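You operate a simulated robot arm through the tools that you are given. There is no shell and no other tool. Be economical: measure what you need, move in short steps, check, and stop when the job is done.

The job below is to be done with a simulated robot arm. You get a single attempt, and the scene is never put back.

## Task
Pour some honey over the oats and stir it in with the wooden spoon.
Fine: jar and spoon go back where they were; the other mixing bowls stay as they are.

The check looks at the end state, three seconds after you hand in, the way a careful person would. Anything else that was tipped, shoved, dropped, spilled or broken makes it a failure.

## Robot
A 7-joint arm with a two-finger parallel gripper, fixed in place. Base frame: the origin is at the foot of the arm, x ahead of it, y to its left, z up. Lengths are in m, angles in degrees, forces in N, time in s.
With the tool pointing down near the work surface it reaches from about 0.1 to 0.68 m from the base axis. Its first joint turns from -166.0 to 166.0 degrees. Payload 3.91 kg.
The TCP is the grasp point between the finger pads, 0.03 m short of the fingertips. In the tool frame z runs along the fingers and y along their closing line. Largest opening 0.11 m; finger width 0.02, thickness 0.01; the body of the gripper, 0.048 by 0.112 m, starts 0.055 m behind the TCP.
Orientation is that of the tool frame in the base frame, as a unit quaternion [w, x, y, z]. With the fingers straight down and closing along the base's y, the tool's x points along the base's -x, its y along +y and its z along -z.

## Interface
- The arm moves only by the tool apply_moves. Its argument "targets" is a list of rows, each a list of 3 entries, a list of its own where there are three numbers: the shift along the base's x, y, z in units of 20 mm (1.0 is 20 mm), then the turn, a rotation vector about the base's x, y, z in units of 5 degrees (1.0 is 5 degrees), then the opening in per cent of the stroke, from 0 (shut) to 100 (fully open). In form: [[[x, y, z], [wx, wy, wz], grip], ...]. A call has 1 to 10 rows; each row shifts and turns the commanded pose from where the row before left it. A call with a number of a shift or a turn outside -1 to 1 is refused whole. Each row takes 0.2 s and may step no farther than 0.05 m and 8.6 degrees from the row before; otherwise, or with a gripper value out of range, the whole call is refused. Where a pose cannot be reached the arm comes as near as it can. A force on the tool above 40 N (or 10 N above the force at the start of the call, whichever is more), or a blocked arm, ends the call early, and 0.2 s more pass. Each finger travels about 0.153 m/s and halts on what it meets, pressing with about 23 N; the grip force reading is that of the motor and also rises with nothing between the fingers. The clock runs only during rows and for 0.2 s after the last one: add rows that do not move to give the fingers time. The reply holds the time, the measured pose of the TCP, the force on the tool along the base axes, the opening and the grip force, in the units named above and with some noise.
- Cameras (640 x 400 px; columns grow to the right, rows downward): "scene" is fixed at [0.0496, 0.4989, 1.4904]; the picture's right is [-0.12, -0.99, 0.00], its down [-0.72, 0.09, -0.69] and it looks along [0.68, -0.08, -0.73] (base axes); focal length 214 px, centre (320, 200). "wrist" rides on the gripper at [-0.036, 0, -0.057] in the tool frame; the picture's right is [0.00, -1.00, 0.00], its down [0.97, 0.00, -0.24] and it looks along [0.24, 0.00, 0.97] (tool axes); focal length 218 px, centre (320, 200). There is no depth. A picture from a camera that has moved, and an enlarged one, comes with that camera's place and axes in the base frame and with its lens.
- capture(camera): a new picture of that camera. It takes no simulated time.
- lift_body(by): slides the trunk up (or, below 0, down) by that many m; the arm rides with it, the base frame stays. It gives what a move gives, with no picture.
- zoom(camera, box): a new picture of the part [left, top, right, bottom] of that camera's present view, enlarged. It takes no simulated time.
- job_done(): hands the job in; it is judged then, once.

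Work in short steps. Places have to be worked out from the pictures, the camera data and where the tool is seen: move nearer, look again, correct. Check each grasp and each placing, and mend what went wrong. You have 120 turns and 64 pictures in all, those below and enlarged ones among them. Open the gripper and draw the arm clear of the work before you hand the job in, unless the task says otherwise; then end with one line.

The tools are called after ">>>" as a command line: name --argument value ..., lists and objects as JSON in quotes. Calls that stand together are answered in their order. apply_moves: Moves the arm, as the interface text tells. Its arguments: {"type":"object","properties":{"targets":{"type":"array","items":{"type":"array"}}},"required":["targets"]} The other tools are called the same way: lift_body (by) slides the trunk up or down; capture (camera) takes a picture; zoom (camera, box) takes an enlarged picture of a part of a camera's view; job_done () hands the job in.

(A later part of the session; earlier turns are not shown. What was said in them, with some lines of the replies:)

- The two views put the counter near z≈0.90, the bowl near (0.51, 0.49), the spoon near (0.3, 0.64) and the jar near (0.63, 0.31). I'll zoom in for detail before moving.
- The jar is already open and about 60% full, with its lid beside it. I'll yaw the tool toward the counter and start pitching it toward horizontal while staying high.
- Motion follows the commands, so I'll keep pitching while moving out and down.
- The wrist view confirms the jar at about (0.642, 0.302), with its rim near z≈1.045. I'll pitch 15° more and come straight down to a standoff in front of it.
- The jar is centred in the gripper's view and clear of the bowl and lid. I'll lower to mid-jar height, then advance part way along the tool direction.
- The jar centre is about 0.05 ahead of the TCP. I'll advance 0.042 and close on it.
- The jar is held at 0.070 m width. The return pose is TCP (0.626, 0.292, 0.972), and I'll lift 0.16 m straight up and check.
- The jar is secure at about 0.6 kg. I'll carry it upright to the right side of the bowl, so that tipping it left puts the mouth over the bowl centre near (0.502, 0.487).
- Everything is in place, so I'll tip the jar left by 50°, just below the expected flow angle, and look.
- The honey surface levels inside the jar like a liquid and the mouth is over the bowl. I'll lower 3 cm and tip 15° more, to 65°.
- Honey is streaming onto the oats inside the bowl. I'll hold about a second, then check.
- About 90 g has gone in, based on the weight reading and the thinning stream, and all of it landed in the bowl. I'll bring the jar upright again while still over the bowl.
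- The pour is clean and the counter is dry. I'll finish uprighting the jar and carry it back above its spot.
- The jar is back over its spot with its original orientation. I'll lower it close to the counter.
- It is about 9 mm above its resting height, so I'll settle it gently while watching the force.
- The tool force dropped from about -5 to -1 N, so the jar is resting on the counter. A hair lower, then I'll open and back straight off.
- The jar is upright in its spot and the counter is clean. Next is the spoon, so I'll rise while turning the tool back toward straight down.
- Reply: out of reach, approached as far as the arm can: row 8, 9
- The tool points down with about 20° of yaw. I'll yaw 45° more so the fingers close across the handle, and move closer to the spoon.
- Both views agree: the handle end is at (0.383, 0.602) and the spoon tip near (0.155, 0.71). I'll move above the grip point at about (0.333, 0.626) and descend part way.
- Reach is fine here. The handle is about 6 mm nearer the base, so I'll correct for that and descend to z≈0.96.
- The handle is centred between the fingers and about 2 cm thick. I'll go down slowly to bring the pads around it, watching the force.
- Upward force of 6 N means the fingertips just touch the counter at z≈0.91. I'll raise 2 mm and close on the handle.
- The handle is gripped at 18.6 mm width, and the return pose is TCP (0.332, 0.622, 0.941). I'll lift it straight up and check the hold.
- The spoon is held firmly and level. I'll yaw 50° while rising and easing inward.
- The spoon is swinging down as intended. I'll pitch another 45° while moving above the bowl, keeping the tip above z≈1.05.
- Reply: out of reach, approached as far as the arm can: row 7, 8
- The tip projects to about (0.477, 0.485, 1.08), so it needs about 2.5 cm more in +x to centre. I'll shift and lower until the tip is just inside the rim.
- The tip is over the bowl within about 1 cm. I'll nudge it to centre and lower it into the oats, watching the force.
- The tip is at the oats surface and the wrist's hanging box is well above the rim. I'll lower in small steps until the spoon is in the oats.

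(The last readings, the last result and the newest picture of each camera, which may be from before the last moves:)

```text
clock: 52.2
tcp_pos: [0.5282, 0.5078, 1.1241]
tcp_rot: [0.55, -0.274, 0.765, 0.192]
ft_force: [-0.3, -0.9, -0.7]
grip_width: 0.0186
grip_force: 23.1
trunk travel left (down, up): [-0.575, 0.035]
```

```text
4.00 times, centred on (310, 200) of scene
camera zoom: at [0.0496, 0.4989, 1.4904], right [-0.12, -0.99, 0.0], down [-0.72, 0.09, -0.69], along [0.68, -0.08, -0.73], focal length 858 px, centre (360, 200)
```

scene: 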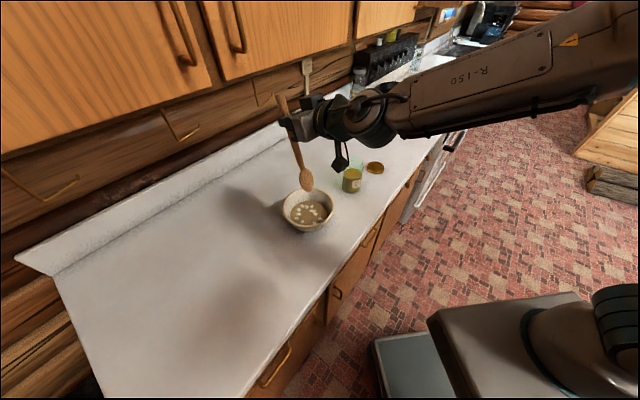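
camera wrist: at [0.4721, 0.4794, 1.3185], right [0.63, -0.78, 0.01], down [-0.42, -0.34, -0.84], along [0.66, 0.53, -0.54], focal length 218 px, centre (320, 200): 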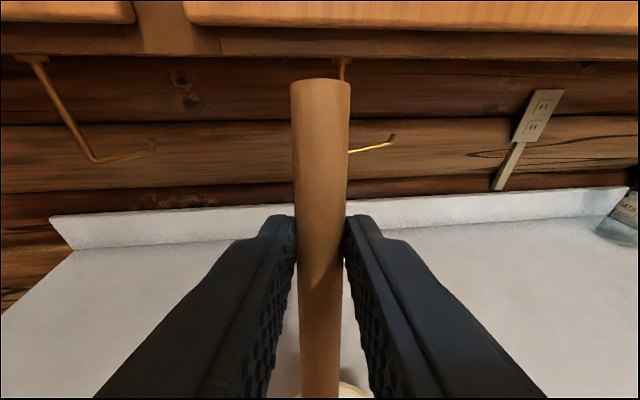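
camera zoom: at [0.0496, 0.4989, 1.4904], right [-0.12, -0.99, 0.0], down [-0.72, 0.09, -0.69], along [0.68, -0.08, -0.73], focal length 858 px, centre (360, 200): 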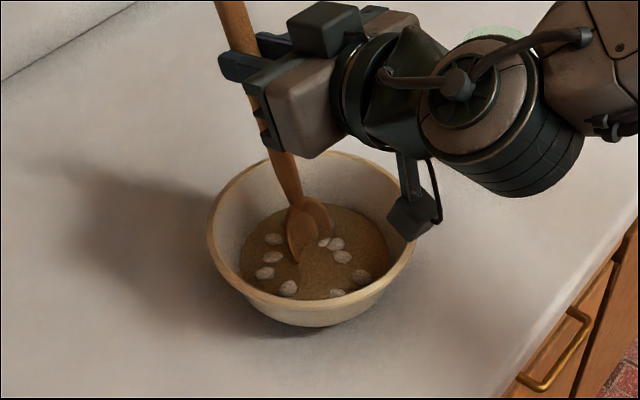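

The spoon tip is in the oats at about (0.502, 0.497), with the oats centred near (0.503, 0.483). I'll dip 8 mm more, move out to a 28 mm radius and make a first partial turn to feel the forces.

>>> apply_moves --targets '[[[0.07, 0.3, -0.2], [0, 0, 0], 5], [[0, 0.35, -0.2], [0, 0, 0], 5], [[-0.823, -0.267, 0], [0, 0, 0], 5], [[-0.508, -0.7, 0], [0, 0, 0], 5], [[0, -0.866, 0], [0, 0, 0], 5], [[0.508, -0.7, 0], [0, 0, 0], 5]]'

>>> zoom --camera "scene" --box '[260, 150, 360, 250]'

```text
clock: 53.6
tcp_pos: [0.5135, 0.4712, 1.1173]
tcp_rot: [0.55, -0.273, 0.766, 0.191]
ft_force: [1.3, 1.0, 1.8]
grip_width: 0.0189
grip_force: 23.2
trunk travel left (down, up): [-0.575, 0.035]
```

```text
4.00 times, centred on (310, 200) of scene
camera zoom: at [0.0496, 0.4989, 1.4904], right [-0.12, -0.99, 0.0], down [-0.72, 0.09, -0.69], along [0.68, -0.08, -0.73], focal length 858 px, centre (360, 200)
```

zoom: 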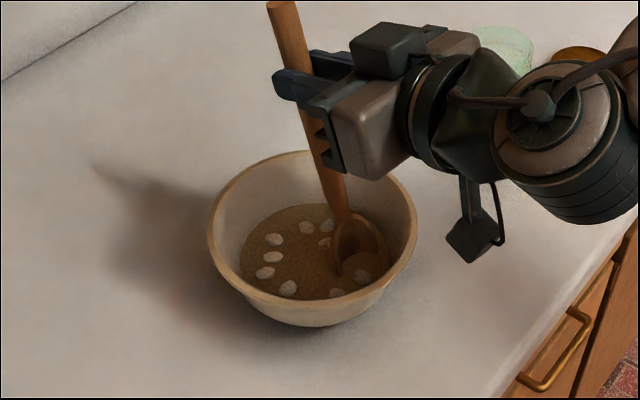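

Resistance is only about 2 N and the bowl hasn't moved. I'll lift 3 mm and complete a full circle.

>>> apply_moves --targets '[[[0.823, -0.267, 0.15], [0, 0, 0], 5], [[0.823, 0.267, 0], [0, 0, 0], 5], [[0.508, 0.7, 0], [0, 0, 0], 5], [[0, 0.866, 0], [0, 0, 0], 5], [[-0.508, 0.7, 0], [0, 0, 0], 5], [[-0.823, 0.267, 0], [0, 0, 0], 5], [[-0.823, -0.267, 0], [0, 0, 0], 5], [[-0.508, -0.7, 0], [0, 0, 0], 5], [[0, -0.866, 0], [0, 0, 0], 5], [[0.508, -0.7, 0], [0, 0, 0], 5]]'

>>> zoom --camera "scene" --box '[260, 150, 360, 250]'

```text
clock: 55.8
tcp_pos: [0.5126, 0.4707, 1.1187]
tcp_rot: [0.55, -0.273, 0.766, 0.192]
ft_force: [1.2, 0.5, -0.2]
grip_width: 0.0186
grip_force: 22.8
trunk travel left (down, up): [-0.575, 0.035]
```

```text
4.00 times, centred on (310, 200) of scene
camera zoom: at [0.0496, 0.4989, 1.4904], right [-0.12, -0.99, 0.0], down [-0.72, 0.09, -0.69], along [0.68, -0.08, -0.73], focal length 858 px, centre (360, 200)
```

zoom: 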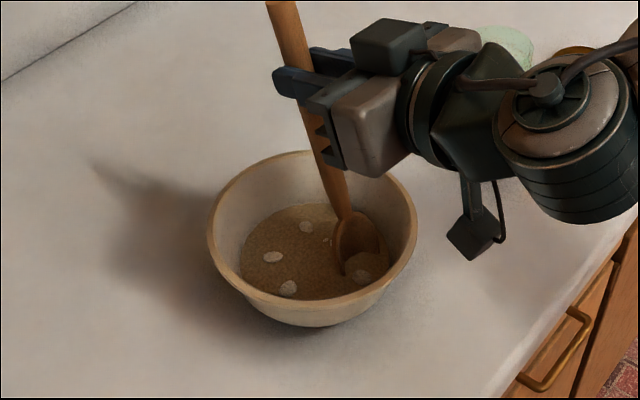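

Fewer pale blobs are left, so the stirring is mixing the oats. I'll do two more full circles.

>>> apply_moves --targets '[[[0.823, -0.267, 0], [0, 0, 0], 5], [[0.823, 0.267, 0], [0, 0, 0], 5], [[0.508, 0.7, 0], [0, 0, 0], 5], [[0, 0.866, 0], [0, 0, 0], 5], [[-0.508, 0.7, 0], [0, 0, 0], 5], [[-0.823, 0.267, 0], [0, 0, 0], 5], [[-0.823, -0.267, 0], [0, 0, 0], 5], [[-0.508, -0.7, 0], [0, 0, 0], 5], [[0, -0.866, 0], [0, 0, 0], 5], [[0.508, -0.7, 0], [0, 0, 0], 5]]'

>>> apply_moves --targets '[[[0.823, -0.267, 0], [0, 0, 0], 5], [[0.823, 0.267, 0], [0, 0, 0], 5], [[0.508, 0.7, 0], [0, 0, 0], 5], [[0, 0.866, 0], [0, 0, 0], 5], [[-0.508, 0.7, 0], [0, 0, 0], 5], [[-0.823, 0.267, 0], [0, 0, 0], 5], [[-0.823, -0.267, 0], [0, 0, 0], 5], [[-0.508, -0.7, 0], [0, 0, 0], 5], [[0, -0.866, 0], [0, 0, 0], 5], [[0.508, -0.7, 0], [0, 0, 0], 5]]'

>>> zoom --camera "scene" --box '[260, 150, 360, 250]'

```text
clock: 58.0
tcp_pos: [0.5143, 0.4703, 1.119]
tcp_rot: [0.551, -0.273, 0.765, 0.192]
ft_force: [1.2, 1.7, 2.7]
grip_width: 0.0185
grip_force: 23.3
trunk travel left (down, up): [-0.575, 0.035]
```

```text
clock: 60.2
tcp_pos: [0.5128, 0.4716, 1.1186]
tcp_rot: [0.55, -0.272, 0.766, 0.191]
ft_force: [0.5, 0.1, 0.0]
grip_width: 0.0187
grip_force: 22.9
trunk travel left (down, up): [-0.575, 0.035]
```

```text
4.00 times, centred on (310, 200) of scene
camera zoom: at [0.0496, 0.4989, 1.4904], right [-0.12, -0.99, 0.0], down [-0.72, 0.09, -0.69], along [0.68, -0.08, -0.73], focal length 858 px, centre (360, 200)
```

zoom: 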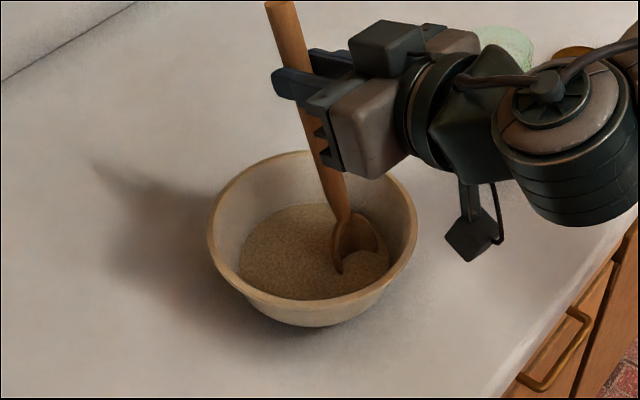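

The blobs are gone. I'll add one last turn, then bring the spoon to the centre and lift it a little so it can drain.

>>> apply_moves --targets '[[[0.823, -0.267, 0], [0, 0, 0], 5], [[0.823, 0.267, 0], [0, 0, 0], 5], [[0.508, 0.7, 0], [0, 0, 0], 5], [[0, 0.866, 0], [0, 0, 0], 5], [[-0.508, 0.7, 0], [0, 0, 0], 5], [[-0.823, 0.267, 0], [0, 0, 0], 5], [[-0.823, -0.267, 0], [0, 0, 0], 5], [[-0.2, -0.7, 0], [0, 0, 0], 5], [[0.5, -0.4, 0], [0, 0, 0], 5], [[0.5, 0, 0.3], [0, 0, 0], 5]]'

>>> apply_moves --targets '[[[0, 0, 0.5], [0, 0, 0], 5], [[0, 0, 0.5], [0, 0, 0], 5], [[0, 0, 0.5], [0, 0, 0], 5], [[0, 0, 0], [0, 0, 0], 5], [[0, 0, 0], [0, 0, 0], 5], [[0, 0, 0], [0, 0, 0], 5], [[0, 0, 0], [0, 0, 0], 5], [[0, 0, 0], [0, 0, 0], 5]]'

>>> zoom --camera "scene" --box '[260, 150, 360, 250]'

```text
clock: 62.4
tcp_pos: [0.528, 0.4933, 1.1234]
tcp_rot: [0.55, -0.273, 0.766, 0.192]
ft_force: [0.3, -0.3, -0.4]
grip_width: 0.0187
grip_force: 22.8
trunk travel left (down, up): [-0.575, 0.035]
```

```text
clock: 64.2
tcp_pos: [0.5279, 0.4929, 1.1535]
tcp_rot: [0.549, -0.273, 0.766, 0.191]
ft_force: [0.0, 0.5, -0.2]
grip_width: 0.0189
grip_force: 23.5
trunk travel left (down, up): [-0.575, 0.035]
```

```text
4.00 times, centred on (310, 200) of scene
camera zoom: at [0.0496, 0.4989, 1.4904], right [-0.12, -0.99, 0.0], down [-0.72, 0.09, -0.69], along [0.68, -0.08, -0.73], focal length 858 px, centre (360, 200)
```

zoom: 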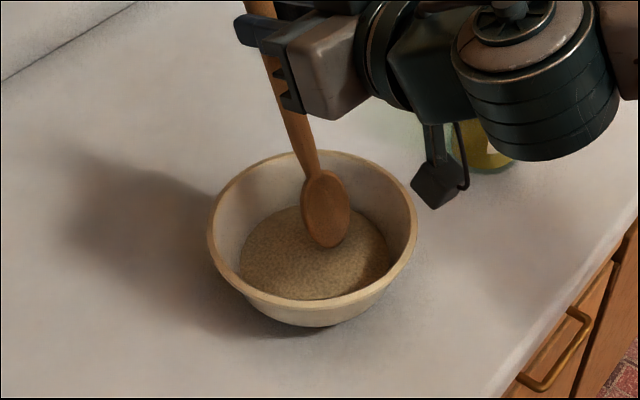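

The oats are evenly mixed and the spoon isn't dripping. I'll lift clear of the rim and begin reversing the path.

>>> apply_moves --targets '[[[0, 0, 1], [0, 0, 0], 5], [[0, 0, 1], [0, 0, 0], 5], [[0, 0, 1], [0, 0, 0], 5], [[0, 0, 1], [0, 0, 0], 5], [[0, 0, 1], [0, 0, 0], 5], [[-0.9, 0.18, 0.3], [-0.628, 0.778, 0], 5], [[-0.9, 0.18, 0], [-0.628, 0.778, 0], 5], [[-0.9, 0.18, 0], [-0.628, 0.778, 0], 5], [[-0.9, 0.18, 0], [-0.628, 0.778, 0], 5], [[-0.9, 0.18, 0], [-0.628, 0.778, 0], 5]]'

>>> apply_moves --targets '[[[-0.9, 0.18, 0], [-0.628, 0.778, 0], 5], [[-0.9, 0.18, 0], [-0.628, 0.778, 0], 5], [[-0.9, 0.18, 0], [-0.628, 0.778, 0], 5], [[-0.9, 0.18, 0], [-0.628, 0.778, 0], 5], [[-0.9, 0.18, 0], [-0.628, 0.778, 0], 5], [[0, 0, 0], [-0.628, 0.778, 0], 5], [[0, 0, 0], [-0.628, 0.778, 0], 5], [[0, 0, 0], [-0.628, 0.778, 0], 5], [[0, 0, 0], [-0.628, 0.778, 0], 5]]'

>>> capture --camera "scene"

```text
clock: 66.4
tcp_pos: [0.4377, 0.5105, 1.2607]
tcp_rot: [0.37, -0.31, 0.866, 0.129]
ft_force: [0.8, -1.1, -0.6]
grip_width: 0.0187
grip_force: 23.0
trunk travel left (down, up): [-0.575, 0.035]
```

```text
clock: 68.4
tcp_pos: [0.3486, 0.5304, 1.2581]
tcp_rot: [0.01, -0.337, 0.942, 0.001]
ft_force: [-0.2, -0.1, 0.0]
grip_width: 0.0187
grip_force: 23.2
trunk travel left (down, up): [-0.575, 0.035]
```

```text
22 pictures are left
```

scene: 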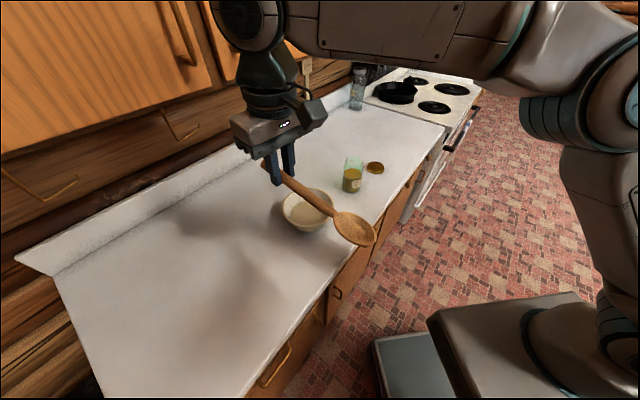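

The spoon is level and still clean. I'll yaw back by 64.5° while moving out over the spoon's spot.

>>> apply_moves --targets '[[[0, 0.2, 0], [0, 0, -1], 5], [[0, 0.2, 0], [0, 0, -1], 5], [[-0.1, 0.4, -0.6], [0, 0, -1], 5], [[-0.1, 0.4, -0.6], [0, 0, -1], 5], [[-0.1, 0.4, -0.6], [0, 0, -1], 5], [[-0.1, 0.4, -0.6], [0, 0, -1], 5], [[-0.1, 0.4, -0.6], [0, 0, -1], 5], [[-0.1, 0.4, -0.6], [0, 0, -1], 5], [[-0.1, 0.4, -0.6], [0, 0, -1], 5], [[-0.1, 0.4, -0.6], [0, 0, -1], 5]]'

>>> apply_moves --targets '[[[0, 0.3, -0.5], [-0.09, -0.2, -1], 5], [[0, 0.2, -0.5], [0, 0, -1], 5], [[0, 0.2, 0], [0, 0, -0.9], 5], [[0, 0, 0], [0, 0, 0], 5]]'

```text
clock: 70.6
tcp_pos: [0.3314, 0.601, 1.1621]
tcp_rot: [0.01, 0.093, 0.996, -0.002]
ft_force: [0.4, 0.1, -0.4]
grip_width: 0.0185
grip_force: 23.3
trunk travel left (down, up): [-0.575, 0.035]
```

```text
clock: 71.6
tcp_pos: [0.3329, 0.6168, 1.1428]
tcp_rot: [0.019, 0.219, 0.976, -0.007]
ft_force: [-0.1, 0.9, 0.0]
grip_width: 0.019
grip_force: 23.2
trunk travel left (down, up): [-0.575, 0.035]
```

There's a residual pitch of about 2.3°, which I'll take out now. Then I'll come down to z≈0.97 over the original pose.

>>> apply_moves --targets '[[[-0.05, 0.26, 0], [0.196, 0.416, 0], 5], [[0, 0, -1], [0, 0, 0], 5], [[0, 0, -1], [0, 0, 0], 5], [[0, 0, -1], [0, 0, 0], 5], [[0, 0, -1], [0, 0, 0], 5], [[0, 0, -1], [0, 0, 0], 5], [[0, 0, -1], [0, 0, 0], 5], [[0, 0, -1], [0, 0, 0], 5], [[0, 0, -1], [0, 0, 0], 5], [[0, 0, 0], [0, 0, 0], 5]]'

>>> capture --camera "wrist"

>>> capture --camera "scene"

```text
clock: 73.8
tcp_pos: [0.3308, 0.62, 0.9849]
tcp_rot: [-0.001, 0.218, 0.976, -0.002]
ft_force: [0.4, 0.2, -0.5]
grip_width: 0.0185
grip_force: 23.2
trunk travel left (down, up): [-0.575, 0.035]
```

```text
21 pictures are left
camera wrist: at [0.3641, 0.605, 1.0417], right [-0.43, -0.91, 0.01], down [-0.88, 0.41, 0.24], along [-0.22, 0.1, -0.97], focal length 218 px, centre (320, 200)
```

wrist: 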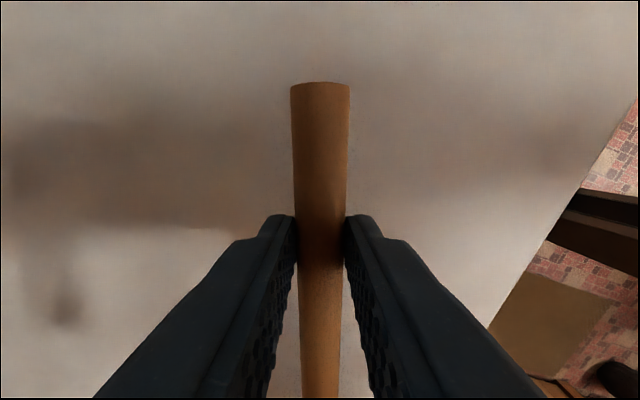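

```text
20 pictures are left
```

scene: 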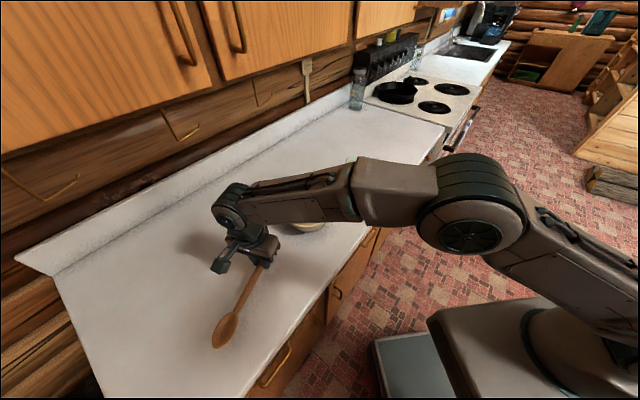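

The orientation is restored. I'll lower the last 4 cm, gently at the end.

>>> apply_moves --targets '[[[0.05, 0.1, -0.8], [0, 0, 0], 5], [[0, 0, -0.8], [0, 0, 0], 5], [[0, 0, -0.3], [0, 0, 0], 5], [[0, 0, -0.15], [0, 0, 0], 5], [[0, 0, 0], [0, 0, 0], 5]]'

```text
clock: 75.0
tcp_pos: [0.3301, 0.6229, 0.9438]
tcp_rot: [-0.001, 0.219, 0.976, -0.003]
ft_force: [0.6, -0.9, 1.2]
grip_width: 0.0187
grip_force: 22.9
trunk travel left (down, up): [-0.575, 0.035]
```

Light contact is showing. I'll go 2 mm lower, then open the fingers.

>>> apply_moves --targets '[[[0.05, 0, -0.1], [0, 0, 0], 5], [[0, 0, 0], [0, 0, 0], 10], [[0, 0, 0], [0, 0, 0], 20], [[0, 0, 0], [0, 0, 0], 40], [[0, 0, 0], [0, 0, 0], 60], [[0, 0, 0], [0, 0, 0], 60]]'

>>> capture --camera "wrist"

```text
clock: 76.4
tcp_pos: [0.333, 0.6228, 0.9397]
tcp_rot: [0.0, 0.219, 0.976, -0.003]
ft_force: [0.2, -0.3, 0.2]
grip_width: 0.0661
grip_force: 0.0
trunk travel left (down, up): [-0.575, 0.035]
```

```text
19 pictures are left
camera wrist: at [0.3661, 0.6088, 0.9977], right [-0.43, -0.91, 0.01], down [-0.88, 0.41, 0.24], along [-0.22, 0.1, -0.97], focal length 218 px, centre (320, 200)
```

wrist: 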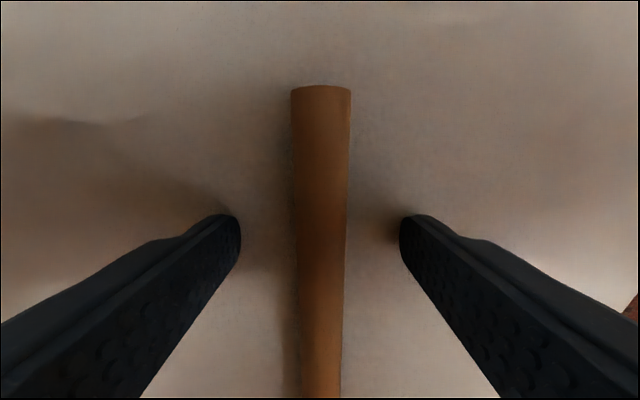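

The spoon is released in place, within a few millimetres of where it was. I'll lift straight up and draw inward.

>>> apply_moves --targets '[[[0, 0, 1], [0, 0, 0], 60], [[0, 0, 1], [0, 0, 0], 60], [[0, 0, 1], [0, 0, 0], 60], [[0, 0, 1], [0, 0, 0], 60], [[0, 0, 1], [0, 0, 0], 60], [[0, 0, 1], [0, 0, 0], 60], [[0, 0, 1], [0, 0, 0], 60], [[0, 0, 1], [0, 0, 0], 60], [[0, -0.6, 1], [0, 0, 0], 60], [[0, -0.6, 1], [0, 0, 0], 60]]'

>>> apply_moves --targets '[[[0, -1, 0.7], [0, 0, 0], 100], [[0, -1, 0.7], [0, 0, 0], 100], [[0, -1, 0.7], [0, 0, 0], 100], [[0, -1, 0.7], [0, 0, 0], 100], [[0, -1, 0.7], [0, 0, 0], 100], [[0, -1, 0.7], [0, 0, 0], 100], [[0, -1, 0.5], [0, 0, 0], 100], [[0, -1, 0.5], [0, 0, 0], 100], [[0, -1, 0.5], [0, 0, 0], 100], [[0, -1, 0.5], [0, 0, 0], 100]]'

>>> apply_moves --targets '[[[0, -1, 0.2], [0, 0, 0], 100], [[0, -1, 0.2], [0, 0, 0], 100], [[0, -1, 0.2], [0, 0, 0], 100], [[0, -1, 0.2], [0, 0, 0], 100], [[0, -1, 0], [0, 0, 0], 100], [[0, -1, 0], [0, 0, 0], 100], [[0, -1, 0], [0, 0, 0], 100], [[0, -1, 0], [0, 0, 0], 100]]'

>>> capture --camera "scene"

```text
clock: 78.6
tcp_pos: [0.333, 0.596, 1.1418]
tcp_rot: [0.0, 0.218, 0.976, -0.002]
ft_force: [-0.7, 0.5, -0.2]
grip_width: 0.0661
grip_force: 0.0
trunk travel left (down, up): [-0.575, 0.035]
```

```text
clock: 80.8
tcp_pos: [0.3346, 0.3997, 1.2646]
tcp_rot: [-0.001, 0.219, 0.976, -0.003]
ft_force: [-0.1, 0.5, -0.1]
grip_width: 0.11
grip_force: 0.1
trunk travel left (down, up): [-0.575, 0.035]
```

```text
clock: 82.6
tcp_pos: [0.3344, 0.2375, 1.2826]
tcp_rot: [0.0, 0.218, 0.976, -0.002]
ft_force: [-0.2, -1.1, -0.4]
grip_width: 0.1101
grip_force: 0.1
trunk travel left (down, up): [-0.575, 0.035]
```

```text
18 pictures are left
```

scene: 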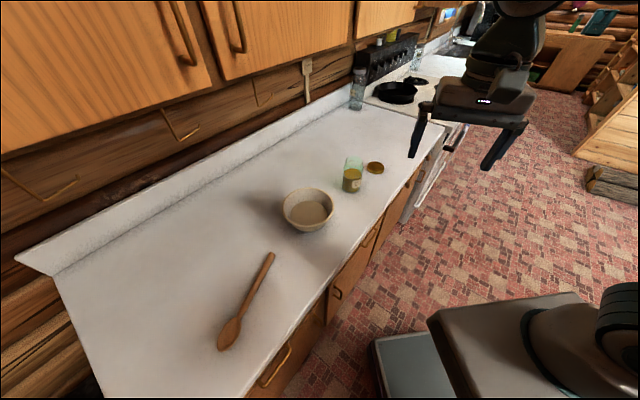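

Everything looks back in its place. One enlarged check for spills before handing in.

>>> zoom --camera "scene" --box '[260, 130, 420, 240]'

>>> zoom --camera "scene" --box '[190, 230, 310, 370]'

```text
3.64 times, centred on (340, 185) of scene
camera zoom: at [0.0496, 0.4989, 1.4904], right [-0.12, -0.99, 0.0], down [-0.72, 0.09, -0.69], along [0.68, -0.08, -0.73], focal length 780 px, centre (247, 254)
```

zoom: 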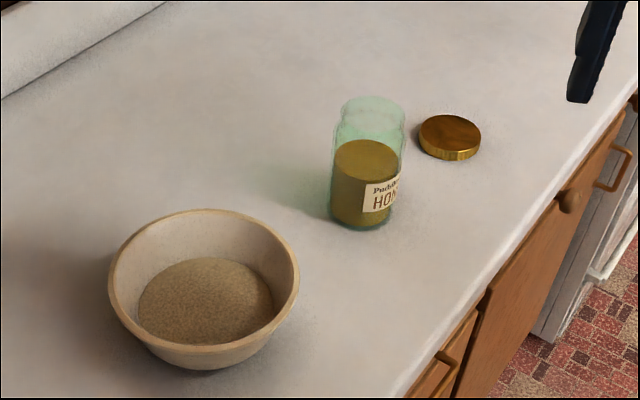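

```text
2.86 times, centred on (250, 300) of scene
camera zoom: at [0.0496, 0.4989, 1.4904], right [-0.12, -0.99, 0.0], down [-0.72, 0.09, -0.69], along [0.68, -0.08, -0.73], focal length 613 px, centre (520, -86)
```

zoom: 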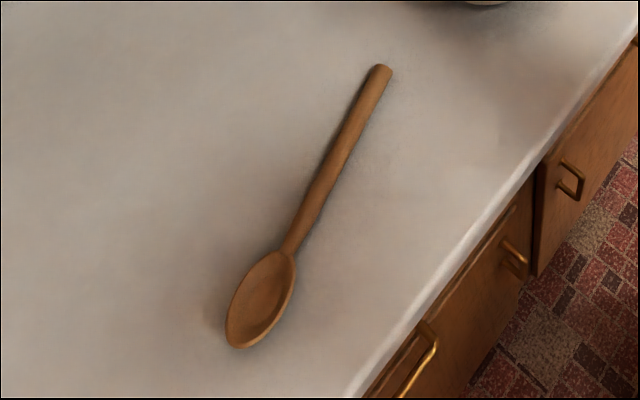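

The honey is mixed in, the jar and spoon are back where they were, and there are no spills. The gripper is open and clear, so I'm handing in.

>>> job_done

```text
The job is handed in.
```

I poured about 90 g of honey over the oats and stirred it in with the wooden spoon; the jar and spoon are back where they were, give or take a few millimetres, and nothing spilled.
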